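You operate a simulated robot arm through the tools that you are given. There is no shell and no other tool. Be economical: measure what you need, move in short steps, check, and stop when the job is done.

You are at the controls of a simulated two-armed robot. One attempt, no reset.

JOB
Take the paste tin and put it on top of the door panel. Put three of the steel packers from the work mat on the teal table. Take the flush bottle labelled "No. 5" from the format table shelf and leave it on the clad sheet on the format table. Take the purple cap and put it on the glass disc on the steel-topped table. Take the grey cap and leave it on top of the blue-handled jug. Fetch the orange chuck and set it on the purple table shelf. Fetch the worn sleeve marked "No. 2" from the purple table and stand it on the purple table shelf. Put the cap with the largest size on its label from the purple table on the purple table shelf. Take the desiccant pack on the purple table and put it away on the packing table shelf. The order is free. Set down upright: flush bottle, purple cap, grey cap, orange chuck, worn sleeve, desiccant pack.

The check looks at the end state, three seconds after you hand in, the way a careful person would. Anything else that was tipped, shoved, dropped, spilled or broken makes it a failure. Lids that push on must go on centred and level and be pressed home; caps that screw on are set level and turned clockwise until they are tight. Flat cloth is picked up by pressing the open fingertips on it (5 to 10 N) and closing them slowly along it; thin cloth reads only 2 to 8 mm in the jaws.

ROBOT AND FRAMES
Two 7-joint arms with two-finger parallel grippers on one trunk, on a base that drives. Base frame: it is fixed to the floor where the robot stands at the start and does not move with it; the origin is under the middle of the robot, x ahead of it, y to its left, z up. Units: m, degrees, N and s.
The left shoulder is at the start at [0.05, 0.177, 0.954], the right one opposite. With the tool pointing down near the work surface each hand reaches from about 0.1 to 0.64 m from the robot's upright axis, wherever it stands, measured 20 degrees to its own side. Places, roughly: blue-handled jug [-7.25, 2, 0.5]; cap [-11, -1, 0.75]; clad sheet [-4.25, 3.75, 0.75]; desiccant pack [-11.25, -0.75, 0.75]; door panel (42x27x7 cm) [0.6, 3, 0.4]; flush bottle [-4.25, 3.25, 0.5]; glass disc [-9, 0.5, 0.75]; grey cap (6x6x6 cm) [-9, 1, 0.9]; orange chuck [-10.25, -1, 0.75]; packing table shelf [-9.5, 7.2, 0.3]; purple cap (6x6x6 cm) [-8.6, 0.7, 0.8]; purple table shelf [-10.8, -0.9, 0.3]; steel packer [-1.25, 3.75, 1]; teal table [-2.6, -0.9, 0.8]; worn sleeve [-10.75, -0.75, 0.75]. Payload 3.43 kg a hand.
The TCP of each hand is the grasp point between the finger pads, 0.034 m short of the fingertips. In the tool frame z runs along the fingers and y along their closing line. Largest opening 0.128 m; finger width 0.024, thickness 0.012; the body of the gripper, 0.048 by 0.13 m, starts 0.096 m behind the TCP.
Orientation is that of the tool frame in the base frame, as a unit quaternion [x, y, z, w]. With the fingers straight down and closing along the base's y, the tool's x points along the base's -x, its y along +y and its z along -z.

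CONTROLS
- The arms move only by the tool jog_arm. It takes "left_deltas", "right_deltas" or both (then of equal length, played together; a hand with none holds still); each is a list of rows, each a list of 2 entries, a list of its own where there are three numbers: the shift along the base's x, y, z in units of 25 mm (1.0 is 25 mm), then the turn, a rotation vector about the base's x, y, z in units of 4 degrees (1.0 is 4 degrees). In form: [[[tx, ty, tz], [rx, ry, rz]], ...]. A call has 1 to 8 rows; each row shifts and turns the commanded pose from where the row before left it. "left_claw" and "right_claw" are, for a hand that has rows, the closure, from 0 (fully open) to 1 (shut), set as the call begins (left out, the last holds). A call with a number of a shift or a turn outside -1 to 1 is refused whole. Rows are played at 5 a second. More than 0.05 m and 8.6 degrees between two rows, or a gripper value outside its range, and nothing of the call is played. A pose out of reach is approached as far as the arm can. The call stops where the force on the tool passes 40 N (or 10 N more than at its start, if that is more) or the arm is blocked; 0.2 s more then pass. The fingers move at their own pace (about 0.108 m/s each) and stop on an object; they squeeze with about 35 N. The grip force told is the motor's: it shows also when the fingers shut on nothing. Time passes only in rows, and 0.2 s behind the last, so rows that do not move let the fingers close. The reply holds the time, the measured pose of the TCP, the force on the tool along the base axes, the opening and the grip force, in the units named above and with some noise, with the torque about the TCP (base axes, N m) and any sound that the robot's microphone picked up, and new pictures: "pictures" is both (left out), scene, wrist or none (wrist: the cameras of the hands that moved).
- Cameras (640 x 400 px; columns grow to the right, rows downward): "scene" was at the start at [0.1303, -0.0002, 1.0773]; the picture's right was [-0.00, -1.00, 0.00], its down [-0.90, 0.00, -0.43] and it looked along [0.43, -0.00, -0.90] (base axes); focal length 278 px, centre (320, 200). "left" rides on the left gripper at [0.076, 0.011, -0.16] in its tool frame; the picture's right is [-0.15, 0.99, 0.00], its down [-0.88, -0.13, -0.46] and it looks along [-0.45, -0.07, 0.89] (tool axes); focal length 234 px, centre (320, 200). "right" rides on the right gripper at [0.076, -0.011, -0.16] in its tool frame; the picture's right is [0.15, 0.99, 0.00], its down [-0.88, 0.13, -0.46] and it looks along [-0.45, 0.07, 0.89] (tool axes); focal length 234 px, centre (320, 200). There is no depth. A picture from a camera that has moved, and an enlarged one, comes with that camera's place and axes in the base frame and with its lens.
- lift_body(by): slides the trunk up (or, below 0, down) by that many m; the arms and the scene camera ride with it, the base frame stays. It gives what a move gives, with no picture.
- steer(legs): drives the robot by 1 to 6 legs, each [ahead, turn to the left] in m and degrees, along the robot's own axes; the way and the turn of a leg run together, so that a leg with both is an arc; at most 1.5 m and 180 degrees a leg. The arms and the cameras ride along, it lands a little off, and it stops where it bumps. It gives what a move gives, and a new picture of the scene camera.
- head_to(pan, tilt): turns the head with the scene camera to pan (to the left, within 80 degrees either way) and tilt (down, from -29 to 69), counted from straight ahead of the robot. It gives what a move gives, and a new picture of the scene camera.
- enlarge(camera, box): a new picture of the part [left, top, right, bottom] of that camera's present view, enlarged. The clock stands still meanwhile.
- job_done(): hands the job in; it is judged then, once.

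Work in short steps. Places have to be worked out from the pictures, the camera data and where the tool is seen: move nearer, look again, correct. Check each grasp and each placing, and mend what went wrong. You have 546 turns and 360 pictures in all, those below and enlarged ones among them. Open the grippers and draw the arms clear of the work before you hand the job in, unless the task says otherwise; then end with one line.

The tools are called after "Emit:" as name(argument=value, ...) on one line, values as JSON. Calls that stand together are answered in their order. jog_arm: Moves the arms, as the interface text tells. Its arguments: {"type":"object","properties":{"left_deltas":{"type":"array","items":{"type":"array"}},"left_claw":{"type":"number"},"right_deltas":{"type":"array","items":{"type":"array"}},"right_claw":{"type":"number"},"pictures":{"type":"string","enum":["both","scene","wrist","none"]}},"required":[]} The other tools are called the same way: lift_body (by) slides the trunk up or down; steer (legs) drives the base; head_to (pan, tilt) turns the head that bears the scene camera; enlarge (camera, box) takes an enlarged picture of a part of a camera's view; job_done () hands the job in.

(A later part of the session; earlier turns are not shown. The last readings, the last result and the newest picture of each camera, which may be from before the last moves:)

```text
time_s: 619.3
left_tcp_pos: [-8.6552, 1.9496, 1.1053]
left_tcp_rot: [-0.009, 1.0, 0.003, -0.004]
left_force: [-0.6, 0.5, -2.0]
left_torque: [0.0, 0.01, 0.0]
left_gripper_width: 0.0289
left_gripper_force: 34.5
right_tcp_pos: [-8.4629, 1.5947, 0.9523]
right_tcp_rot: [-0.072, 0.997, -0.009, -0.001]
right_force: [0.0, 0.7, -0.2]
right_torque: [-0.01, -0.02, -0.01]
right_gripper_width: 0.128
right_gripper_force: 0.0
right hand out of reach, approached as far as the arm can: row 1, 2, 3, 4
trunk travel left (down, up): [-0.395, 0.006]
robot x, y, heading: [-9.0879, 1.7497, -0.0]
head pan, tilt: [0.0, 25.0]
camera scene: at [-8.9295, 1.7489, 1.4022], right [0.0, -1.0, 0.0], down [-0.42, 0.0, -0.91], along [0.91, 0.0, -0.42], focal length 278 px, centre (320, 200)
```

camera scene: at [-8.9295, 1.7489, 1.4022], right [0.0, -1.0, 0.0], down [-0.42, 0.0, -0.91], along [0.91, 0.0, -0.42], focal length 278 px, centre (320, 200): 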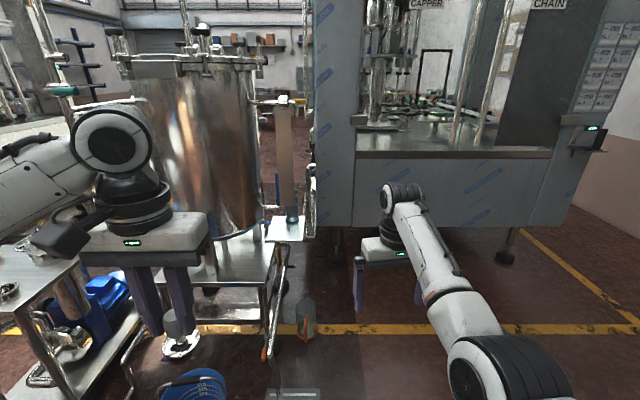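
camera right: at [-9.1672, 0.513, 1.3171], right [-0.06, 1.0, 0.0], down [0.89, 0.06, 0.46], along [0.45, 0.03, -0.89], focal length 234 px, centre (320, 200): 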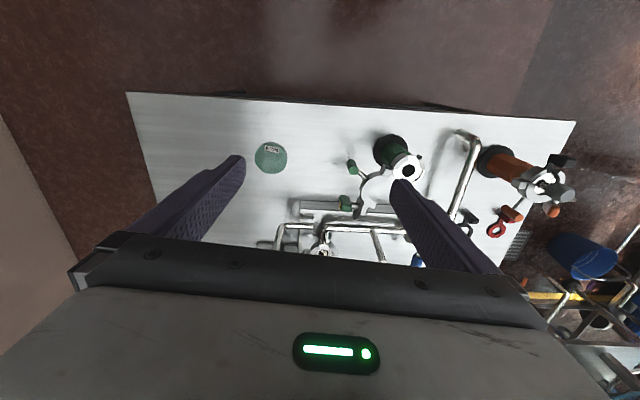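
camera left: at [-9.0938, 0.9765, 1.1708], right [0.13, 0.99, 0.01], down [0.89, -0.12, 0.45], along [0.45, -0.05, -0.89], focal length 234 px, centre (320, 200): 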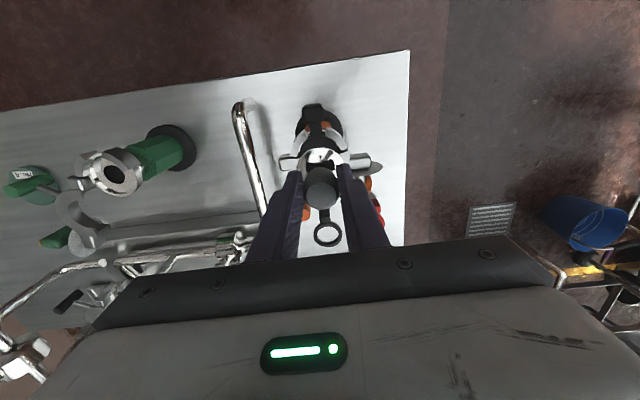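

That frees it. I keep yawing a little while pulling back.

Emit:
jog_arm(right_deltas=[[[-0.6, 0.3, 0.2], [0, 0, 0.8]], [[-0.6, 0.3, 0.2], [0, 0, 0.8]], [[-0.6, 0.3, 0.2], [0, 0, 0.8]], [[-0.6, 0.3, 0.2], [0, 0, 0.8]], [[-0.6, 0, 0.2], [0, 0, 0.8]], [[-0.6, 0, 0.2], [0, 0, 0.8]], [[-0.6, 0, 0.2], [0, 0, 0.8]], [[-0.6, 0, 0.2], [0, 0, 0.8]]], pictures="scene")

```text
time_s: 621.3
left_tcp_pos: [-8.6544, 1.9507, 1.1036]
left_tcp_rot: [-0.009, 1.0, 0.004, -0.003]
left_force: [-0.3, -0.7, -1.6]
left_torque: [-0.03, 0.0, 0.03]
left_gripper_width: 0.0288
left_gripper_force: 35.3
right_tcp_pos: [-8.5014, 1.5727, 0.962]
right_tcp_rot: [-0.254, 0.967, -0.034, 0.007]
right_force: [-0.9, 1.1, -0.1]
right_torque: [-0.01, 0.0, -0.02]
right_gripper_width: 0.128
right_gripper_force: 0.0
right hand out of reach, approached as far as the arm can: row 4, 5, 6, 7, 8
trunk travel left (down, up): [-0.395, 0.006]
robot x, y, heading: [-9.0936, 1.7513, -0.1]
head pan, tilt: [0.0, 25.0]
stopped in row 8 (right hand): the arm was blocked; the commanded pose is now the measured one
camera scene: at [-8.9294, 1.7483, 1.4021], right [0.0, -1.0, 0.0], down [-0.42, 0.0, -0.91], along [0.91, 0.0, -0.42], focal length 278 px, centre (320, 200)
```

scene: 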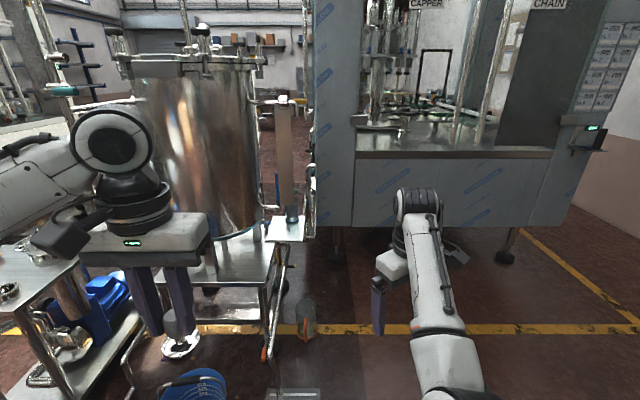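

Emit:
jog_arm(right_deltas=[[[0.3, 0, 0], [0, 0, -1]], [[0.3, 0, 0], [0, 0, -1]], [[0.3, 0, 0], [0, 0, -1]], [[0, 0, 0], [0, 0, -1]], [[0, 0, 0], [0, 0, -1]], [[0, 0, 0], [0, 0, -1]], [[0, 0, 0], [0, 0, -1]], [[0, 0, 0], [0, 0, -1]]], pictures="none")

Emit:
jog_arm(right_deltas=[[[-0.5, 0, 0], [0, 0, -1]], [[-0.5, 0, 0], [0, 0, -1]], [[-0.5, 0, 0], [0, 0, -1]], [[-0.5, 0, 0], [0, 0, -1]], [[-0.5, 0, 0], [0, 0, -1]], [[-0.5, 0, 0], [0, 0, -1]], [[-0.5, 0, 0], [0, 0, -1]], [[-0.5, 0, 0], [0, 0, -1]]], pictures="scene")

```text
time_s: 623.1
left_tcp_pos: [-8.6543, 1.9512, 1.1061]
left_tcp_rot: [-0.008, 1.0, 0.003, -0.004]
left_force: [-0.8, 0.2, -1.6]
left_torque: [0.01, 0.02, -0.02]
left_gripper_width: 0.0293
left_gripper_force: 34.8
right_tcp_pos: [-8.4801, 1.5755, 0.9621]
right_tcp_rot: [0.021, 0.999, -0.034, -0.003]
right_force: [0.2, 0.0, 0.4]
right_torque: [0.0, 0.01, 0.0]
right_gripper_width: 0.128
right_gripper_force: 0.1
trunk travel left (down, up): [-0.395, 0.006]
robot x, y, heading: [-9.093, 1.7483, 0.1]
head pan, tilt: [0.0, 25.0]
```

```text
time_s: 625.1
left_tcp_pos: [-8.6552, 1.9505, 1.1043]
left_tcp_rot: [-0.01, 1.0, 0.003, -0.003]
left_force: [0.7, 0.6, -2.0]
left_torque: [0.02, 0.0, 0.0]
left_gripper_width: 0.0291
left_gripper_force: 35.4
right_tcp_pos: [-8.5243, 1.5145, 0.9429]
right_tcp_rot: [0.332, 0.942, -0.05, 0.007]
right_force: [-0.7, 0.2, 0.0]
right_torque: [-0.03, 0.0, 0.02]
right_gripper_width: 0.1279
right_gripper_force: 0.1
right hand out of reach, approached as far as the arm can: row 4, 5, 6, 7, 8
trunk travel left (down, up): [-0.395, 0.006]
robot x, y, heading: [-9.0959, 1.7478, -0.0]
head pan, tilt: [0.0, 25.0]
stopped in row 8 (right hand): the arm was blocked; the commanded pose is now the measured one
camera scene: at [-8.9294, 1.7484, 1.4021], right [0.0, -1.0, 0.0], down [-0.42, 0.0, -0.91], along [0.91, 0.0, -0.42], focal length 278 px, centre (320, 200)
```

scene: 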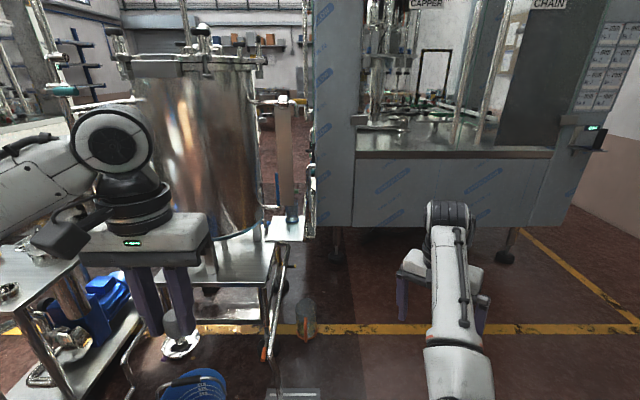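

I retrace the tilt path instead: unyaw, tilt forward 64°, then come back along the way that worked before.

Emit:
jog_arm(right_deltas=[[[0, 0, 0], [0, 0, 1]], [[0, 0, 0], [0, 0, 1]], [[0, 0, 0], [0, 0, 1]], [[0, 0, 0], [0, 0, 1]], [[0, 0, 0], [0, 0, 1]], [[0, 0, 0], [0, 0, 1]], [[0, 0, 0], [0, 0, 1]], [[0, 0, 0], [0, 0, 1]]], pictures="none")

Emit:
jog_arm(right_deltas=[[[0.3, -0.2, 0], [0, -1, 0.85]], [[0.3, -0.2, 0], [0, -1, 0.85]], [[0.3, 0, 0], [0, -1, 0]], [[0.3, 0, 0], [0, -1, 0]], [[0.3, 0, 0], [0, -1, 0]], [[0.3, 0, 0], [0, -1, 0]], [[0, 0, 0], [0, -1, 0]], [[0, 0, 0], [0, -1, 0]]], pictures="none")

Emit:
jog_arm(right_deltas=[[[0, 0, 0], [0, -1, 0]], [[0, 0, 0], [0, -1, 0]], [[0, 0, 0], [0, -1, 0]], [[0, 0, 0], [0, -1, 0]], [[0, 0, 0], [0, -1, 0]], [[0, 0, 0], [0, -1, 0]], [[0, 0, 0], [0, -1, 0]], [[0, 0, 0], [0, -1, 0]]], pictures="scene")

```text
time_s: 626.9
left_tcp_pos: [-8.6542, 1.9505, 1.1045]
left_tcp_rot: [-0.009, 1.0, 0.004, -0.003]
left_force: [-0.1, 0.1, -1.2]
left_torque: [0.0, 0.04, 0.01]
left_gripper_width: 0.0287
left_gripper_force: 34.9
right_tcp_pos: [-8.5243, 1.5172, 0.9419]
right_tcp_rot: [0.055, 0.997, -0.044, 0.02]
right_force: [0.6, 0.0, -0.2]
right_torque: [0.0, -0.03, 0.01]
right_gripper_width: 0.1282
right_gripper_force: 0.0
trunk travel left (down, up): [-0.395, 0.006]
robot x, y, heading: [-9.0924, 1.7477, 0.0]
head pan, tilt: [0.0, 25.0]
```

```text
time_s: 628.7
left_tcp_pos: [-8.6545, 1.9506, 1.1054]
left_tcp_rot: [-0.01, 1.0, 0.002, -0.004]
left_force: [-0.3, -0.5, -1.2]
left_torque: [0.05, 0.0, -0.03]
left_gripper_width: 0.029
left_gripper_force: 35.1
right_tcp_pos: [-8.4788, 1.5074, 0.9425]
right_tcp_rot: [0.009, 0.954, -0.038, 0.297]
right_force: [0.0, 0.3, 0.2]
right_torque: [-0.03, 0.02, 0.01]
right_gripper_width: 0.128
right_gripper_force: 0.2
trunk travel left (down, up): [-0.395, 0.006]
robot x, y, heading: [-9.0893, 1.7483, 0.4]
head pan, tilt: [0.0, 25.0]
```

```text
time_s: 630.4
left_tcp_pos: [-8.6557, 1.9501, 1.1052]
left_tcp_rot: [-0.01, 1.0, 0.003, -0.003]
left_force: [0.0, -0.2, -1.3]
left_torque: [-0.04, 0.02, -0.02]
left_gripper_width: 0.0289
left_gripper_force: 34.9
right_tcp_pos: [-8.4414, 1.5088, 1.0341]
right_tcp_rot: [0.027, 0.807, -0.027, 0.59]
right_force: [0.5, -0.5, 0.0]
right_torque: [-0.03, 0.01, -0.01]
right_gripper_width: 0.128
right_gripper_force: 0.1
trunk travel left (down, up): [-0.395, 0.006]
robot x, y, heading: [-9.0912, 1.7464, 0.1]
head pan, tilt: [0.0, 25.0]
stopped in row 8 (right hand): the arm was blocked; the commanded pose is now the measured one
camera scene: at [-8.9294, 1.7485, 1.4021], right [0.0, -1.0, 0.0], down [-0.42, 0.0, -0.91], along [0.91, 0.0, -0.42], focal length 278 px, centre (320, 200)
```

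scene: 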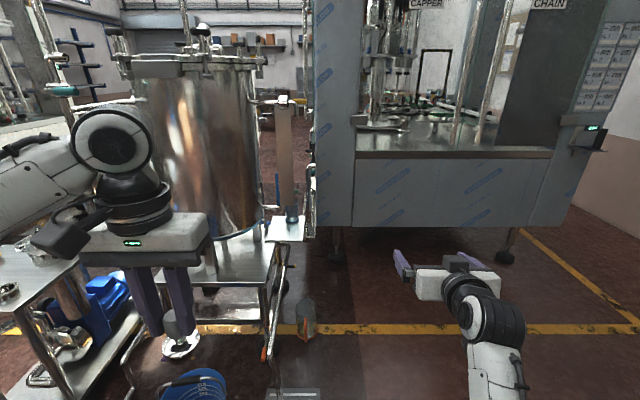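

Emit:
jog_arm(right_deltas=[[[-0.7, 0, 0], [0, 1, 0]], [[-0.7, 0, 0], [0, 1, 0]], [[-0.7, 0, 0], [0, 1, 0]], [[-0.7, 0, 0], [0, 1, 0]], [[-0.7, 0, 0], [0, 1, 0]], [[-0.7, 0, 0], [0, 1, 0]], [[-0.7, 0, 0], [0, 1, 0]], [[-0.7, 0, 0], [0, 1, 0]]], pictures="scene")

```text
time_s: 632.2
left_tcp_pos: [-8.6537, 1.9508, 1.1045]
left_tcp_rot: [-0.008, 1.0, 0.003, -0.004]
left_force: [-0.3, 0.8, -2.1]
left_torque: [-0.02, 0.03, -0.01]
left_gripper_width: 0.0285
left_gripper_force: 35.2
right_tcp_pos: [-8.582, 1.5084, 1.0333]
right_tcp_rot: [0.017, 0.938, -0.034, 0.344]
right_force: [0.8, -0.2, 0.8]
right_torque: [-0.03, -0.01, -0.02]
right_gripper_width: 0.1281
right_gripper_force: 0.2
trunk travel left (down, up): [-0.395, 0.006]
robot x, y, heading: [-9.0916, 1.7489, 0.3]
head pan, tilt: [0.0, 25.0]
camera scene: at [-8.9295, 1.7485, 1.4022], right [0.0, -1.0, 0.0], down [-0.42, 0.0, -0.91], along [0.91, 0.0, -0.42], focal length 278 px, centre (320, 200)
```

scene: 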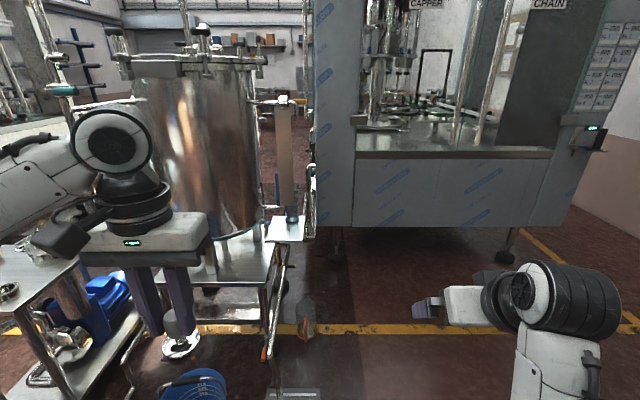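

Tracking well. I continue to vertical.

Emit:
jog_arm(right_deltas=[[[-0.3, 0, 0.3], [0, 1, 0]], [[-0.3, 0, 0.3], [0, 1, 0]], [[-0.3, 0, 0.3], [0, 1, 0]], [[-0.3, 0, 0.3], [0, 1, 0]], [[-0.2, 0, 0.3], [0, 1, 0]], [[-0.2, 0, 0.3], [0, 1, 0]], [[-0.2, 0, 0.3], [0, 1, 0]], [[-0.2, 0, 0.3], [0.4, 1, 0]]], pictures="scene")

```text
time_s: 634.0
left_tcp_pos: [-8.6559, 1.9495, 1.1046]
left_tcp_rot: [-0.008, 1.0, 0.003, -0.004]
left_force: [-0.2, -0.6, -1.3]
left_torque: [0.03, 0.03, -0.04]
left_gripper_width: 0.0287
left_gripper_force: 34.7
right_tcp_pos: [-8.5914, 1.4924, 1.0241]
right_tcp_rot: [0.023, 0.962, -0.044, 0.268]
right_force: [-0.1, 1.0, -0.1]
right_torque: [0.01, -0.04, 0.0]
right_gripper_width: 0.1281
right_gripper_force: 0.1
right hand out of reach, approached as far as the arm can: row 2, 3, 4, 5, 6, 7, 8
trunk travel left (down, up): [-0.395, 0.006]
robot x, y, heading: [-9.0919, 1.7514, -0.2]
head pan, tilt: [0.0, 25.0]
camera scene: at [-8.9289, 1.7479, 1.402], right [0.0, -1.0, 0.0], down [-0.42, 0.0, -0.91], along [0.91, 0.0, -0.42], focal length 278 px, centre (320, 200)
```

scene: 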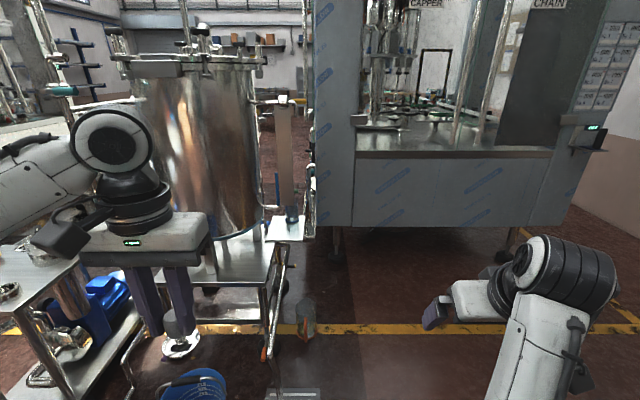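

It sticks at 31°. I try swinging the hand far out to its own side and back.

Emit:
jog_arm(right_deltas=[[[0, -1, 0], [0, 0, 0]], [[0, -1, 0], [0, 0, 0]], [[0, -1, 0], [0, 0, 0]], [[-0.3, -1, 0], [0, 0, 0]], [[-0.5, -1, 0], [0, 0, 0]], [[-0.5, -1, 0], [0, 0, 0]], [[-0.5, -1, 0], [0, 0, 0]], [[-0.5, -1, 0], [0, 0, 0]]], pictures="none")

Emit:
jog_arm(right_deltas=[[[-0.5, -0.5, 0], [0, 1, 0]], [[-0.5, -0.5, 0], [0, 1, 0]], [[-0.5, -0.5, 0], [0, 1, 0]], [[-0.5, -0.5, 0], [0, 1, 0]], [[-0.5, 0, 0], [0, 1, 0]], [[-0.5, 0, 0], [0, 1, 0]], [[-0.5, 0, 0], [0, 1, 0]]], pictures="none")

Emit:
head_to(pan=-40, tilt=40)

```text
time_s: 635.8
left_tcp_pos: [-8.6544, 1.9503, 1.1049]
left_tcp_rot: [-0.009, 1.0, 0.003, -0.003]
left_force: [0.6, 0.4, -1.9]
left_torque: [0.06, 0.03, 0.02]
left_gripper_width: 0.0286
left_gripper_force: 34.8
right_tcp_pos: [-8.6442, 1.3076, 1.0327]
right_tcp_rot: [0.02, 0.96, -0.02, 0.277]
right_force: [-0.4, 0.0, 0.6]
right_torque: [0.04, -0.01, 0.03]
right_gripper_width: 0.1281
right_gripper_force: 0.1
trunk travel left (down, up): [-0.395, 0.006]
robot x, y, heading: [-9.0903, 1.749, 0.0]
head pan, tilt: [0.0, 25.0]
```

```text
time_s: 637.4
left_tcp_pos: [-8.6545, 1.951, 1.1046]
left_tcp_rot: [-0.009, 1.0, 0.004, -0.003]
left_force: [-0.5, -1.4, -1.5]
left_torque: [0.0, 0.0, -0.01]
left_gripper_width: 0.0289
left_gripper_force: 34.5
right_tcp_pos: [-8.7316, 1.2579, 1.0336]
right_tcp_rot: [0.014, 0.999, -0.027, 0.036]
right_force: [-0.3, 0.2, 0.2]
right_torque: [-0.02, -0.04, 0.0]
right_gripper_width: 0.128
right_gripper_force: 0.1
trunk travel left (down, up): [-0.395, 0.006]
robot x, y, heading: [-9.093, 1.7506, -0.2]
head pan, tilt: [0.0, 25.0]
```

```text
time_s: 638.5
left_tcp_pos: [-8.6552, 1.9512, 1.1052]
left_tcp_rot: [-0.01, 1.0, 0.003, -0.004]
left_force: [-0.2, -0.2, -1.5]
left_torque: [0.02, 0.0, 0.01]
left_gripper_width: 0.0286
left_gripper_force: 35.4
right_tcp_pos: [-8.7324, 1.2574, 1.0333]
right_tcp_rot: [0.014, 0.999, -0.025, 0.036]
right_force: [-0.3, 0.0, -0.6]
right_torque: [-0.02, 0.01, 0.01]
right_gripper_width: 0.1278
right_gripper_force: 0.0
trunk travel left (down, up): [-0.395, 0.006]
robot x, y, heading: [-9.089, 1.7479, -0.1]
head pan, tilt: [-40.0, 40.0]
camera scene: at [-8.9564, 1.694, 1.3789], right [-0.64, -0.77, 0.0], down [-0.49, 0.41, -0.77], along [0.59, -0.49, -0.64], focal length 278 px, centre (320, 200)
```

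scene: 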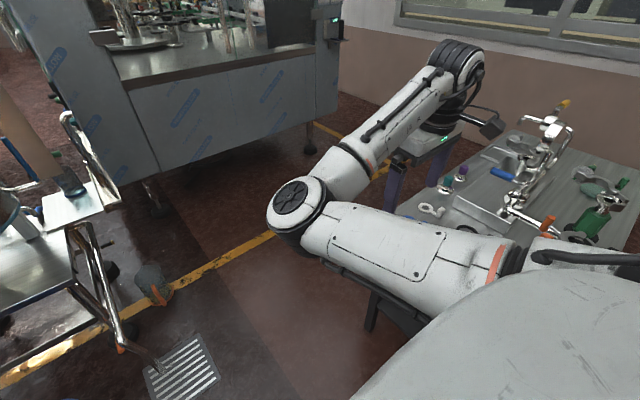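

The right hand is vertical again, only with its elbow inside. I'll do the rest mainly with the left hand; I park the right one a bit further in.

Emit:
jog_arm(right_deltas=[[[0.3, 1, 0.3], [0, 0.4, 0]], [[0.3, 1, 0.3], [0, 0, 0]], [[0.3, 1, 0.3], [0, 0, 0]], [[0.3, 1, 0.3], [0, 0, 0]], [[0.3, 1, 0], [0, 0, 0]]], pictures="none")

Emit:
head_to(pan=0, tilt=25)

```text
time_s: 639.7
left_tcp_pos: [-8.6538, 1.9506, 1.1037]
left_tcp_rot: [-0.009, 1.0, 0.003, -0.004]
left_force: [0.2, 0.3, -1.1]
left_torque: [-0.01, -0.01, -0.02]
left_gripper_width: 0.0287
left_gripper_force: 34.9
right_tcp_pos: [-8.6946, 1.3325, 1.0605]
right_tcp_rot: [0.029, 0.999, -0.031, 0.026]
right_force: [-0.6, 0.9, 0.5]
right_torque: [0.0, 0.03, 0.03]
right_gripper_width: 0.1281
right_gripper_force: 0.0
right hand out of reach, approached as far as the arm can: row 4, 5
trunk travel left (down, up): [-0.395, 0.006]
robot x, y, heading: [-9.0907, 1.7498, -0.2]
head pan, tilt: [-40.0, 40.0]
```

```text
time_s: 640.8
left_tcp_pos: [-8.6549, 1.9508, 1.1038]
left_tcp_rot: [-0.009, 1.0, 0.004, -0.003]
left_force: [0.1, 0.4, -0.8]
left_torque: [0.0, 0.01, 0.01]
left_gripper_width: 0.0287
left_gripper_force: 34.7
right_tcp_pos: [-8.6951, 1.3317, 1.0617]
right_tcp_rot: [0.028, 0.999, -0.033, 0.024]
right_force: [0.5, -0.2, 0.6]
right_torque: [-0.02, 0.01, 0.02]
right_gripper_width: 0.1282
right_gripper_force: 0.0
trunk travel left (down, up): [-0.395, 0.006]
robot x, y, heading: [-9.0892, 1.7497, -0.1]
head pan, tilt: [0.0, 25.0]
camera scene: at [-8.9294, 1.7485, 1.4021], right [0.0, -1.0, 0.0], down [-0.42, 0.0, -0.91], along [0.91, 0.0, -0.42], focal length 278 px, centre (320, 200)
```

scene: 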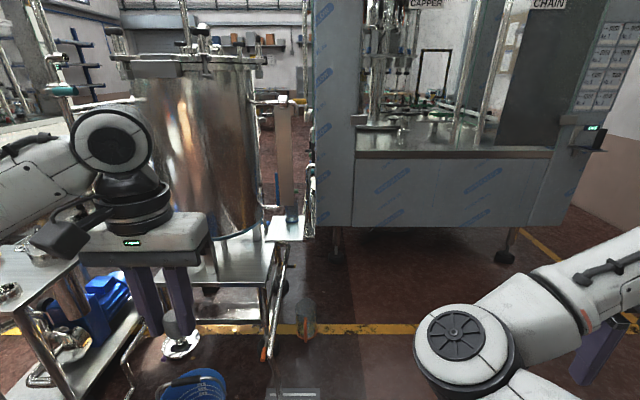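

I start the loop: back to x≈-9.77, turn north, and drive to y≈3.67.

Emit:
steer(legs=[[-0.68, 0], [0, 90], [0.75, 0]])

```text
time_s: 652.0
left_tcp_pos: [-9.9861, 2.9307, 1.1049]
left_tcp_rot: [0.717, -0.697, 0.0, 0.005]
left_force: [0.6, -0.4, -1.2]
left_torque: [-0.02, 0.05, -0.01]
left_gripper_width: 0.0288
left_gripper_force: 35.4
right_tcp_pos: [-9.3672, 2.8973, 1.059]
right_tcp_rot: [-0.689, 0.724, -0.008, 0.04]
right_force: [-0.2, 0.3, 0.1]
right_torque: [-0.01, -0.02, 0.02]
right_gripper_width: 0.128
right_gripper_force: 0.1
trunk travel left (down, up): [-0.395, 0.006]
robot x, y, heading: [-9.7825, 2.4989, 90.7]
head pan, tilt: [0.0, 25.0]
camera scene: at [-9.7824, 2.6596, 1.4021], right [1.0, 0.01, 0.0], down [0.0, -0.42, -0.91], along [-0.01, 0.91, -0.42], focal length 278 px, centre (320, 200)
```

scene: 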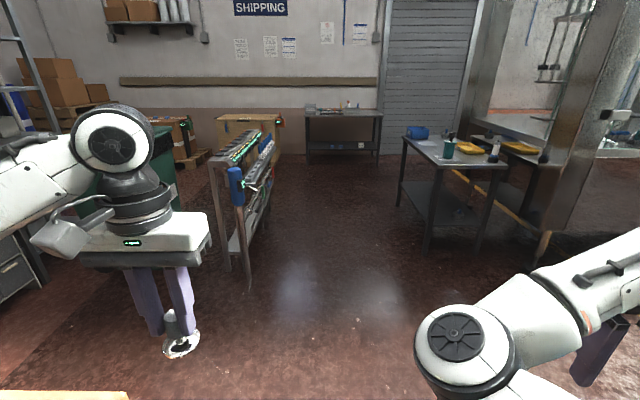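

The way ahead is clear. I go on to y≈3.65 and turn east.

Emit:
steer(legs=[[1.15, 0], [0, -90.5]])

```text
time_s: 661.8
left_tcp_pos: [-9.3575, 3.8651, 1.1048]
left_tcp_rot: [-0.014, 1.0, 0.004, -0.005]
left_force: [-0.1, 0.0, -1.3]
left_torque: [0.06, -0.01, 0.03]
left_gripper_width: 0.0288
left_gripper_force: 34.6
right_tcp_pos: [-9.3934, 3.2444, 1.0589]
right_tcp_rot: [0.027, 0.999, -0.034, 0.024]
right_force: [-1.0, 0.5, 0.2]
right_torque: [-0.02, 0.0, -0.02]
right_gripper_width: 0.1281
right_gripper_force: 0.1
trunk travel left (down, up): [-0.395, 0.006]
robot x, y, heading: [-9.7921, 3.6614, 0.8]
head pan, tilt: [0.0, 25.0]
camera scene: at [-9.6302, 3.6609, 1.4021], right [0.01, -1.0, 0.0], down [-0.42, 0.0, -0.91], along [0.91, 0.01, -0.42], focal length 278 px, centre (320, 200)
```

scene: 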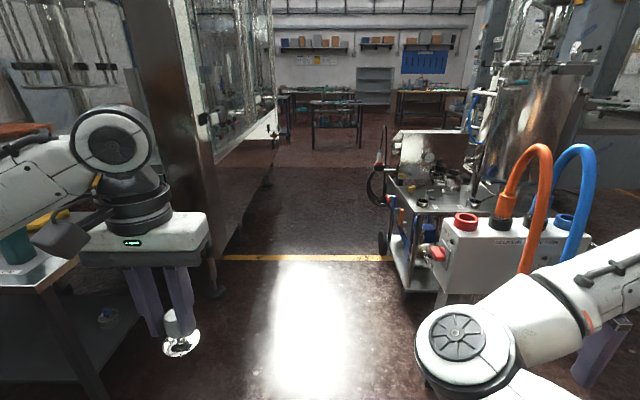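

The hose stand's box reaches y≈3.37 and my right hand would hit it. I bring the right hand forward and inward, then shift the lane north by 0.15 m.

Emit:
jog_arm(right_deltas=[[[1, 0.4, 0], [0, 0, 0]], [[1, 0.5, 0], [0, 0, 0]], [[1, 0.8, 0], [0, 0, 0]], [[1, 1, 0], [0, 0, 0]], [[1, 1, 0], [0, 0, 0]], [[1, 1, 0], [0, 0, 0]], [[1, 1, 0], [0, 0, 0]], [[1, 1, 0], [0, 0, 0]]], pictures="scene")

```text
time_s: 663.6
left_tcp_pos: [-9.3568, 3.8652, 1.1046]
left_tcp_rot: [-0.013, 1.0, 0.004, -0.004]
left_force: [0.7, 0.1, -0.6]
left_torque: [-0.03, 0.01, -0.02]
left_gripper_width: 0.029
left_gripper_force: 34.9
right_tcp_pos: [-9.187, 3.4045, 1.0562]
right_tcp_rot: [0.027, 0.999, -0.034, 0.022]
right_force: [0.2, 0.9, 0.7]
right_torque: [-0.01, -0.02, 0.0]
right_gripper_width: 0.1279
right_gripper_force: 0.0
right hand out of reach, approached as far as the arm can: row 4, 5
trunk travel left (down, up): [-0.395, 0.006]
robot x, y, heading: [-9.7914, 3.6596, 0.6]
head pan, tilt: [0.0, 25.0]
camera scene: at [-9.6299, 3.6615, 1.4021], right [0.01, -1.0, 0.0], down [-0.42, 0.0, -0.91], along [0.91, 0.01, -0.42], focal length 278 px, centre (320, 200)
```

scene: 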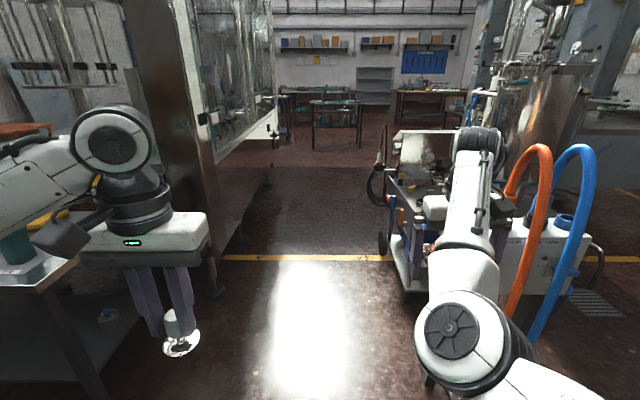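

Emit:
steer(legs=[[0, 89.4], [0.18, 0], [0, -90]])

```text
time_s: 672.7
left_tcp_pos: [-9.3496, 4.0317, 1.1055]
left_tcp_rot: [0.002, 1.0, 0.004, -0.003]
left_force: [-0.1, 1.5, -0.4]
left_torque: [0.0, 0.01, 0.01]
left_gripper_width: 0.0287
left_gripper_force: 34.8
right_tcp_pos: [-9.194, 3.564, 1.0576]
right_tcp_rot: [0.042, 0.998, -0.034, 0.023]
right_force: [0.2, 0.2, -0.5]
right_torque: [-0.03, -0.01, 0.01]
right_gripper_width: 0.1278
right_gripper_force: 0.1
trunk travel left (down, up): [-0.395, 0.006]
robot x, y, heading: [-9.7882, 3.8379, -1.2]
head pan, tilt: [0.0, 25.0]
camera scene: at [-9.6294, 3.8353, 1.4021], right [-0.02, -1.0, 0.0], down [-0.42, 0.01, -0.91], along [0.91, -0.02, -0.42], focal length 278 px, centre (320, 200)
```

scene: 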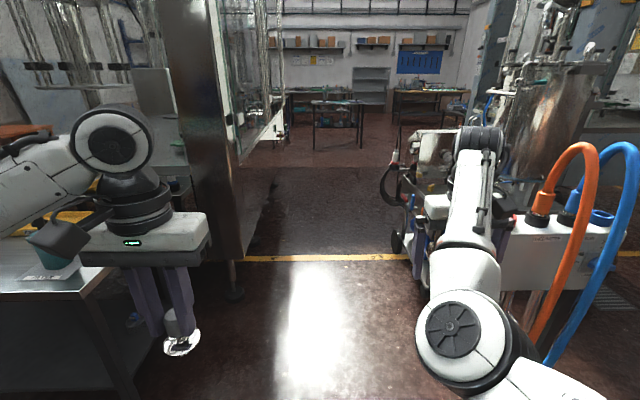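

Good clearance both sides. I drive east past the stand and drift slightly south.

Emit:
steer(legs=[[0.9, 0], [0.6, -6], [0.6, 7.2], [0.9, 0]])

Emit:
head_to(pan=-60, tilt=30)

```text
time_s: 678.7
left_tcp_pos: [-8.2904, 3.9985, 1.1013]
left_tcp_rot: [0.007, 1.0, 0.01, -0.009]
left_force: [-0.6, -0.5, -2.0]
left_torque: [0.02, -0.02, 0.02]
left_gripper_width: 0.029
left_gripper_force: 35.3
right_tcp_pos: [-8.1416, 3.5213, 1.0618]
right_tcp_rot: [0.053, 0.998, -0.031, 0.026]
right_force: [0.2, 0.8, 0.3]
right_torque: [0.01, 0.01, 0.0]
right_gripper_width: 0.1281
right_gripper_force: 0.1
trunk travel left (down, up): [-0.395, 0.006]
robot x, y, heading: [-8.7228, 3.8131, -2.3]
head pan, tilt: [0.0, 25.0]
stopped in leg 2: the robot was blocked; the commanded pose is now the measured one
camera scene: at [-8.5743, 3.8016, 1.4041], right [-0.04, -1.0, 0.0], down [-0.41, 0.02, -0.91], along [0.91, -0.03, -0.41], focal length 278 px, centre (320, 200)
```

scene: 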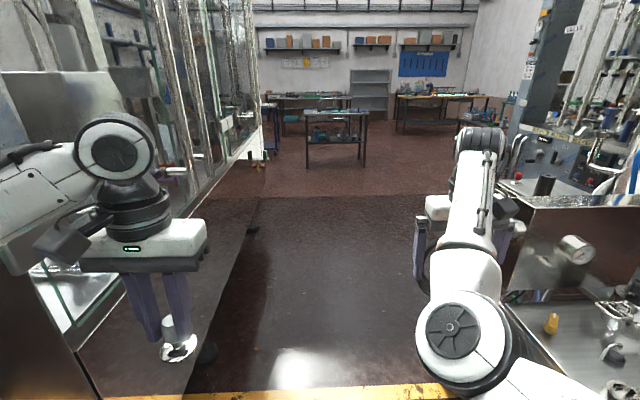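

```text
time_s: 680.0
left_tcp_pos: [-8.2911, 3.9982, 1.1019]
left_tcp_rot: [0.007, 1.0, 0.01, -0.009]
left_force: [0.2, 0.5, -0.9]
left_torque: [0.0, 0.02, 0.0]
left_gripper_width: 0.0286
left_gripper_force: 35.4
right_tcp_pos: [-8.1419, 3.5209, 1.0625]
right_tcp_rot: [0.053, 0.998, -0.031, 0.027]
right_force: [-0.2, -0.2, 0.2]
right_torque: [-0.02, 0.0, 0.0]
right_gripper_width: 0.128
right_gripper_force: 0.1
trunk travel left (down, up): [-0.395, 0.006]
robot x, y, heading: [-8.7249, 3.8118, -2.1]
head pan, tilt: [-60.0, 30.0]
camera scene: at [-8.6253, 3.7256, 1.3951], right [-0.89, -0.46, -0.01], down [-0.22, 0.45, -0.87], along [0.41, -0.77, -0.5], focal length 278 px, centre (320, 200)
```

scene: 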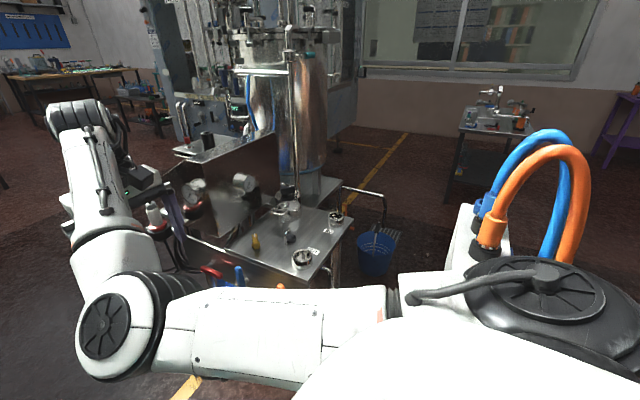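

Something touched, most likely the left elbow against the machine's corner post. I back 0.12 m and stretch the left hand forward to pull the elbow in.

Emit:
steer(legs=[[-0.15, 0]])

Emit:
jog_arm(left_deltas=[[[1, -0.2, 0], [0, 0, 0]], [[1, -0.3, 0], [0, 0, 0]], [[1, -0.3, 0], [0, 0, 0]], [[1, -0.3, 0], [0, 0, 0]], [[1, -0.3, 0], [0, 0, 0]], [[1, -0.3, 0], [0, 0, 0]]], pictures="none")

Emit:
head_to(pan=60, tilt=30)

```text
time_s: 681.4
left_tcp_pos: [-8.4297, 4.0075, 1.0955]
left_tcp_rot: [0.007, 1.0, 0.006, -0.014]
left_force: [0.3, -0.4, -1.0]
left_torque: [0.0, -0.03, -0.02]
left_gripper_width: 0.0287
left_gripper_force: 34.7
right_tcp_pos: [-8.2813, 3.5306, 1.0569]
right_tcp_rot: [0.053, 0.998, -0.034, 0.023]
right_force: [-0.1, 0.5, 0.3]
right_torque: [-0.03, -0.02, -0.03]
right_gripper_width: 0.1281
right_gripper_force: 0.1
trunk travel left (down, up): [-0.395, 0.006]
robot x, y, heading: [-8.8693, 3.8147, -2.4]
head pan, tilt: [-60.0, 30.0]
camera scene: at [-8.7615, 3.7364, 1.3943], right [-0.89, -0.46, 0.0], down [-0.23, 0.44, -0.87], along [0.4, -0.77, -0.5], focal length 278 px, centre (320, 200)
```

scene: 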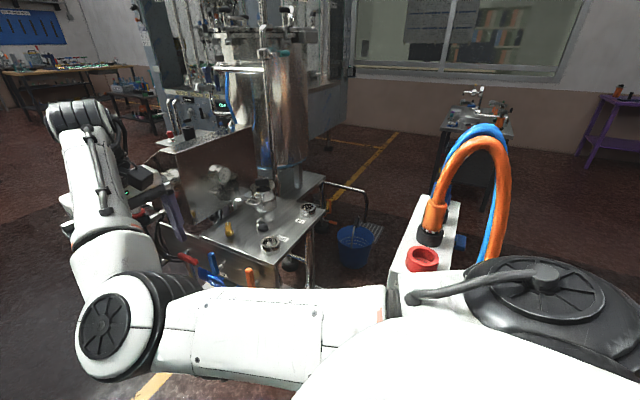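

```text
time_s: 682.8
left_tcp_pos: [-8.2791, 3.9656, 1.0954]
left_tcp_rot: [0.007, 1.0, 0.007, -0.015]
left_force: [0.0, 0.4, -0.9]
left_torque: [0.02, 0.02, -0.05]
left_gripper_width: 0.0293
left_gripper_force: 34.8
right_tcp_pos: [-8.2816, 3.5311, 1.0557]
right_tcp_rot: [0.053, 0.998, -0.034, 0.021]
right_force: [0.2, -0.4, 0.4]
right_torque: [0.03, 0.0, -0.01]
right_gripper_width: 0.1278
right_gripper_force: 0.0
trunk travel left (down, up): [-0.395, 0.006]
robot x, y, heading: [-8.8722, 3.8224, -2.3]
head pan, tilt: [-60.0, 30.0]
```

```text
time_s: 684.8
left_tcp_pos: [-8.2782, 3.9667, 1.0956]
left_tcp_rot: [0.007, 1.0, 0.008, -0.014]
left_force: [0.2, 0.3, -1.5]
left_torque: [0.0, -0.02, -0.01]
left_gripper_width: 0.0288
left_gripper_force: 35.4
right_tcp_pos: [-8.2811, 3.5307, 1.0571]
right_tcp_rot: [0.053, 0.998, -0.033, 0.021]
right_force: [-0.4, 0.5, 0.7]
right_torque: [-0.03, -0.01, -0.02]
right_gripper_width: 0.1279
right_gripper_force: 0.0
trunk travel left (down, up): [-0.395, 0.006]
robot x, y, heading: [-8.8711, 3.8235, -2.4]
head pan, tilt: [60.0, 30.0]
camera scene: at [-8.7537, 3.8929, 1.3942], right [0.84, -0.54, 0.0], down [-0.27, -0.42, -0.87], along [0.46, 0.73, -0.5], focal length 278 px, centre (320, 200)
```

scene: 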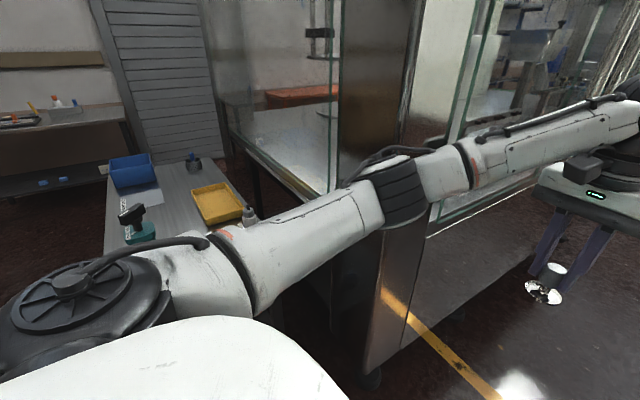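

The extended arm clears the post. I continue east, angling slightly south.

Emit:
steer(legs=[[0.35, -2.5], [0.9, 0]])

```text
time_s: 691.4
left_tcp_pos: [-7.0224, 3.8416, 1.0963]
left_tcp_rot: [0.028, 0.999, 0.008, -0.015]
left_force: [-0.1, 1.0, -1.2]
left_torque: [-0.03, 0.01, -0.01]
left_gripper_width: 0.0289
left_gripper_force: 34.6
right_tcp_pos: [-7.0442, 3.4063, 1.0555]
right_tcp_rot: [0.075, 0.996, -0.034, 0.02]
right_force: [0.2, 0.2, 0.4]
right_torque: [0.01, -0.02, -0.01]
right_gripper_width: 0.1281
right_gripper_force: 0.1
trunk travel left (down, up): [-0.395, 0.006]
robot x, y, heading: [-7.6225, 3.7212, -4.8]
head pan, tilt: [60.0, 30.0]
camera scene: at [-7.5, 3.7887, 1.3941], right [0.82, -0.57, 0.0], down [-0.29, -0.41, -0.87], along [0.5, 0.71, -0.5], focal length 278 px, centre (320, 200)
```

scene: 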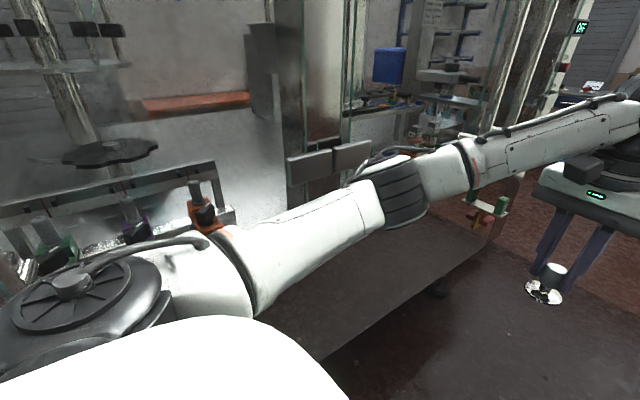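

Past it. I drive on to x≈-6.5 and turn south to look at the jug's side.

Emit:
steer(legs=[[1.1, 0], [0, -85]])

Emit:
head_to(pan=-25, tilt=30)

```text
time_s: 700.7
left_tcp_pos: [-6.3246, 3.0427, 1.0957]
left_tcp_rot: [0.686, 0.727, 0.015, -0.005]
left_force: [0.2, 0.4, -1.4]
left_torque: [0.01, -0.05, -0.01]
left_gripper_width: 0.0289
left_gripper_force: 34.5
right_tcp_pos: [-6.7576, 3.0127, 1.0576]
right_tcp_rot: [0.719, 0.694, -0.039, -0.008]
right_force: [0.3, -0.5, 0.0]
right_torque: [-0.03, 0.03, -0.02]
right_gripper_width: 0.1282
right_gripper_force: 0.0
trunk travel left (down, up): [-0.395, 0.006]
robot x, y, heading: [-6.511, 3.6243, -88.5]
head pan, tilt: [60.0, 30.0]
camera scene: at [-6.4314, 3.5102, 1.3942], right [-0.47, -0.88, 0.0], down [-0.44, 0.24, -0.87], along [0.76, -0.41, -0.5], focal length 278 px, centre (320, 200)
```

scene: 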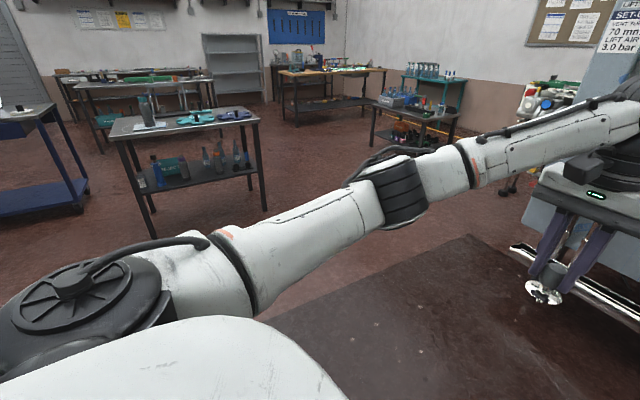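

```text
time_s: 702.2
left_tcp_pos: [-6.3234, 3.0433, 1.0942]
left_tcp_rot: [0.687, 0.727, 0.016, -0.005]
left_force: [0.2, 0.1, -2.3]
left_torque: [-0.01, 0.02, 0.02]
left_gripper_width: 0.0289
left_gripper_force: 34.7
right_tcp_pos: [-6.7569, 3.0143, 1.0565]
right_tcp_rot: [0.718, 0.695, -0.039, -0.008]
right_force: [0.4, -0.7, -0.2]
right_torque: [-0.02, 0.0, 0.04]
right_gripper_width: 0.128
right_gripper_force: 0.0
trunk travel left (down, up): [-0.395, 0.006]
robot x, y, heading: [-6.515, 3.6235, -88.6]
head pan, tilt: [-25.0, 30.0]
camera scene: at [-6.5466, 3.4699, 1.3942], right [-0.92, 0.39, 0.0], down [0.2, 0.46, -0.87], along [-0.34, -0.8, -0.5], focal length 278 px, centre (320, 200)
```

scene: 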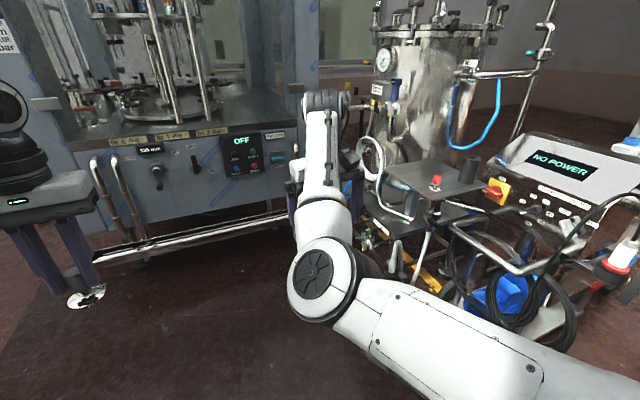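

Emit:
steer(legs=[[0.7, -1.4]])

Emit:
head_to(pan=-55, tilt=30)

```text
time_s: 706.1
left_tcp_pos: [-6.3247, 2.3406, 1.0951]
left_tcp_rot: [0.695, 0.719, 0.016, -0.005]
left_force: [0.3, 0.1, -1.0]
left_torque: [0.02, 0.02, 0.03]
left_gripper_width: 0.0289
left_gripper_force: 35.2
right_tcp_pos: [-6.7587, 2.322, 1.0564]
right_tcp_rot: [0.727, 0.685, -0.039, -0.008]
right_force: [0.5, -0.5, -0.4]
right_torque: [0.0, 0.04, 0.0]
right_gripper_width: 0.1282
right_gripper_force: 0.0
trunk travel left (down, up): [-0.395, 0.006]
robot x, y, heading: [-6.5017, 2.9254, -89.6]
head pan, tilt: [-25.0, 30.0]
camera scene: at [-6.5373, 2.7731, 1.3941], right [-0.91, 0.42, 0.0], down [0.21, 0.45, -0.87], along [-0.36, -0.79, -0.5], focal length 278 px, centre (320, 200)
```

scene: 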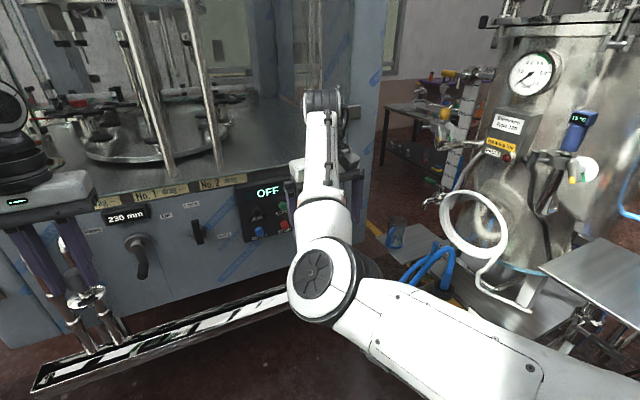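

```text
time_s: 707.0
left_tcp_pos: [-6.3241, 2.3409, 1.0958]
left_tcp_rot: [0.694, 0.72, 0.016, -0.005]
left_force: [0.2, -0.2, -0.7]
left_torque: [0.01, 0.01, -0.02]
left_gripper_width: 0.0289
left_gripper_force: 35.0
right_tcp_pos: [-6.7596, 2.3221, 1.0573]
right_tcp_rot: [0.726, 0.686, -0.039, -0.007]
right_force: [0.2, 0.0, -1.0]
right_torque: [-0.01, 0.01, -0.01]
right_gripper_width: 0.128
right_gripper_force: 0.1
trunk travel left (down, up): [-0.395, 0.006]
robot x, y, heading: [-6.5016, 2.927, -89.6]
head pan, tilt: [-55.0, 30.0]
camera scene: at [-6.5733, 2.8033, 1.3942], right [-0.58, 0.81, 0.0], down [0.41, 0.29, -0.87], along [-0.71, -0.5, -0.5], focal length 278 px, centre (320, 200)
```

scene: 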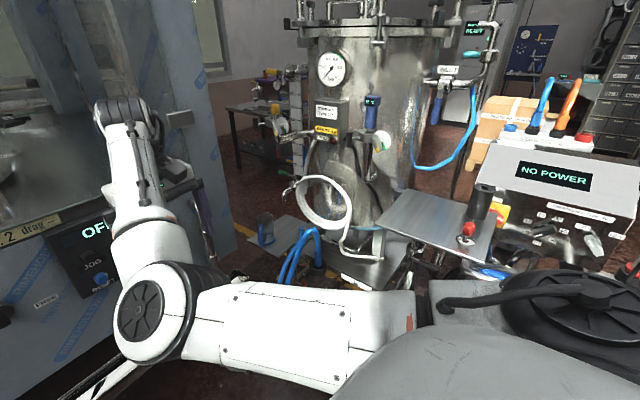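

The jug on its plate is visible at (265, 228). I zoom in.

Emit:
enlarge(camera="scene", box=[215, 150, 355, 290])

```text
2.86 times, centred on (285, 220) of scene
camera zoom: at [-6.5733, 2.8033, 1.3942], right [-0.58, 0.81, 0.0], down [0.41, 0.29, -0.87], along [-0.71, -0.5, -0.5], focal length 794 px, centre (420, 143)
```

zoom: 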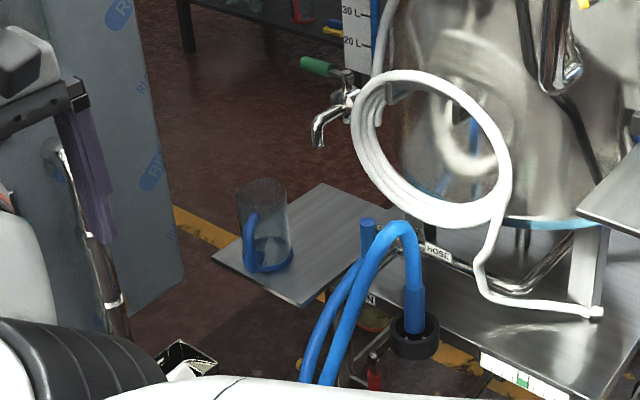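

The blue-handled jug stands at about (-7.34, 1.93), top near z 0.645. I'll approach from the east facing ~168°. I swing round through the open floor and line up at y≈2.03.

Emit:
head_to(pan=0, tilt=35)

Emit:
steer(legs=[[0, 180], [0, 45], [-1.27, 0], [0, 45]])

```text
time_s: 708.3
left_tcp_pos: [-6.3237, 2.3409, 1.095]
left_tcp_rot: [0.695, 0.718, 0.015, -0.007]
left_force: [-0.9, -0.1, -0.9]
left_torque: [0.05, -0.01, -0.01]
left_gripper_width: 0.0286
left_gripper_force: 35.1
right_tcp_pos: [-6.7589, 2.3217, 1.0569]
right_tcp_rot: [0.726, 0.687, -0.039, -0.007]
right_force: [-0.6, 1.1, 0.5]
right_torque: [0.01, -0.04, -0.01]
right_gripper_width: 0.1279
right_gripper_force: 0.0
trunk travel left (down, up): [-0.395, 0.006]
robot x, y, heading: [-6.497, 2.9272, -89.8]
head pan, tilt: [0.0, 35.0]
camera scene: at [-6.4991, 2.7676, 1.3864], right [-1.0, -0.01, 0.0], down [0.0, 0.57, -0.82], along [0.0, -0.82, -0.57], focal length 278 px, centre (320, 200)
```

scene: 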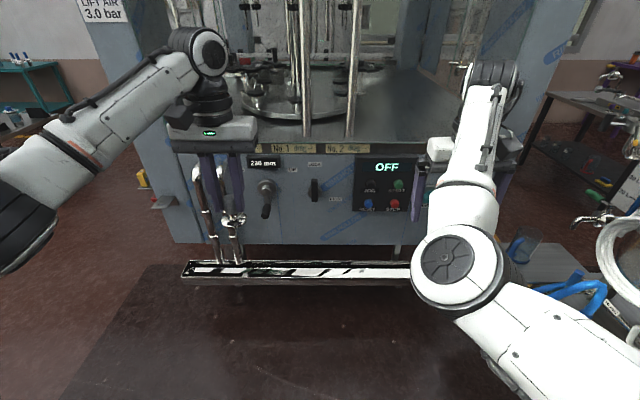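

```text
time_s: 723.8
left_tcp_pos: [-6.1608, 2.3533, 1.0953]
left_tcp_rot: [0.93, -0.366, 0.011, 0.012]
left_force: [0.4, -0.3, -2.3]
left_torque: [0.0, -0.02, 0.0]
left_gripper_width: 0.0289
left_gripper_force: 34.5
right_tcp_pos: [-5.8587, 2.6836, 1.0592]
right_tcp_rot: [0.908, -0.418, -0.008, -0.041]
right_force: [0.4, 0.7, 0.2]
right_torque: [0.0, 0.0, -0.01]
right_gripper_width: 0.1282
right_gripper_force: 0.0
trunk travel left (down, up): [-0.395, 0.006]
robot x, y, heading: [-5.6098, 2.0805, 135.4]
head pan, tilt: [0.0, 35.0]
stopped in leg 3: the robot was blocked; the commanded pose is now the measured one
camera scene: at [-5.725, 2.1882, 1.3865], right [0.7, 0.71, 0.0], down [0.41, -0.4, -0.82], along [-0.58, 0.58, -0.57], focal length 278 px, centre (320, 200)
```

scene: 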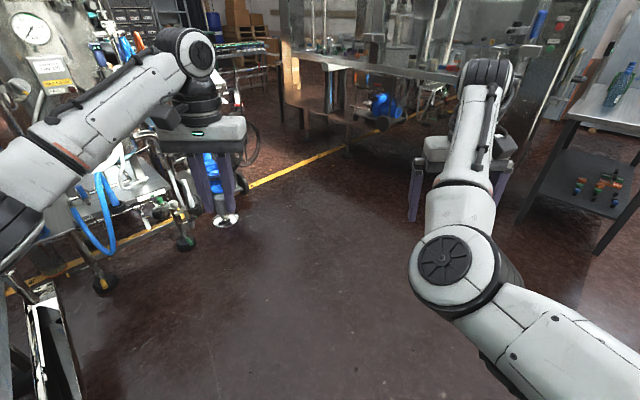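

The base just touched the low rail behind; I ease forward. First I fold the right hand back to its side.

Emit:
jog_arm(right_deltas=[[[0.7, 0.7, 0], [0, 0, 0]], [[0.7, 0.7, 0], [0, 0, 0]], [[0.7, 0.7, 0], [0, 0, 0]], [[0.7, 0.7, 0], [0, 0, 0]], [[0.7, 0.5, 0], [0, 0, 0]], [[0.9, -0.7, 0], [0, 0, 0]], [[0.9, -0.7, 0], [0, 0, 0]], [[0.9, -0.7, 0], [0, 0, 0]]], pictures="none")

Emit:
jog_arm(right_deltas=[[[0.8, -0.8, 0], [0, 0, 0]], [[0.8, -0.8, 0], [0, 0, 0]], [[0.8, -0.8, 0], [0, 0, 0]], [[0.8, -0.8, 0], [0, 0, 0]]], pictures="none")

Emit:
steer(legs=[[0.12, 0], [0, 44.6], [0.6, 0]])

```text
time_s: 725.5
left_tcp_pos: [-6.1608, 2.3545, 1.0955]
left_tcp_rot: [0.931, -0.366, 0.011, 0.011]
left_force: [-0.2, 0.0, -1.3]
left_torque: [0.0, -0.01, 0.01]
left_gripper_width: 0.0289
left_gripper_force: 35.0
right_tcp_pos: [-5.7052, 2.7137, 1.0591]
right_tcp_rot: [0.909, -0.415, -0.007, -0.042]
right_force: [0.5, 0.2, 0.0]
right_torque: [0.01, -0.01, 0.03]
right_gripper_width: 0.1281
right_gripper_force: 0.1
trunk travel left (down, up): [-0.395, 0.006]
robot x, y, heading: [-5.6093, 2.0766, 135.1]
head pan, tilt: [0.0, 35.0]
```

```text
time_s: 726.5
left_tcp_pos: [-6.1605, 2.3536, 1.0955]
left_tcp_rot: [0.931, -0.366, 0.011, 0.011]
left_force: [0.6, 0.7, -1.5]
left_torque: [-0.01, -0.01, -0.02]
left_gripper_width: 0.0287
left_gripper_force: 35.3
right_tcp_pos: [-5.6019, 2.6567, 1.0575]
right_tcp_rot: [0.902, -0.429, -0.004, -0.046]
right_force: [0.8, -0.5, 0.2]
right_torque: [-0.03, 0.05, -0.02]
right_gripper_width: 0.128
right_gripper_force: 0.1
right hand out of reach, approached as far as the arm can: row 3, 4
trunk travel left (down, up): [-0.395, 0.006]
robot x, y, heading: [-5.6072, 2.0764, 135.5]
head pan, tilt: [0.0, 35.0]
```

```text
time_s: 730.0
left_tcp_pos: [-6.2815, 1.9964, 1.0936]
left_tcp_rot: [1.0, -0.001, 0.017, 0.012]
left_force: [-0.1, -0.1, -0.6]
left_torque: [0.0, -0.07, -0.02]
left_gripper_width: 0.0288
left_gripper_force: 34.9
right_tcp_pos: [-6.1018, 2.5911, 1.0557]
right_tcp_rot: [0.997, -0.062, -0.022, -0.038]
right_force: [0.4, 0.0, -0.2]
right_torque: [-0.02, 0.03, -0.02]
right_gripper_width: 0.1278
right_gripper_force: 0.1
trunk travel left (down, up): [-0.395, 0.006]
robot x, y, heading: [-5.6939, 2.1693, 179.7]
head pan, tilt: [0.0, 35.0]
stopped in leg 2: the robot was blocked; the commanded pose is now the measured one
camera scene: at [-5.8605, 2.1746, 1.386], right [0.0, 1.0, -0.01], down [0.58, -0.01, -0.82], along [-0.82, 0.0, -0.58], focal length 278 px, centre (320, 200)
```

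scene: 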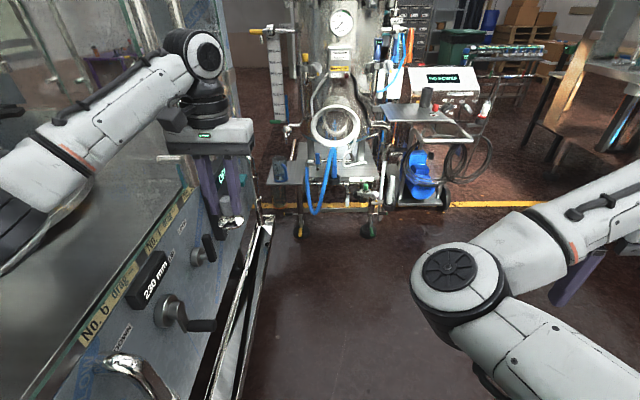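

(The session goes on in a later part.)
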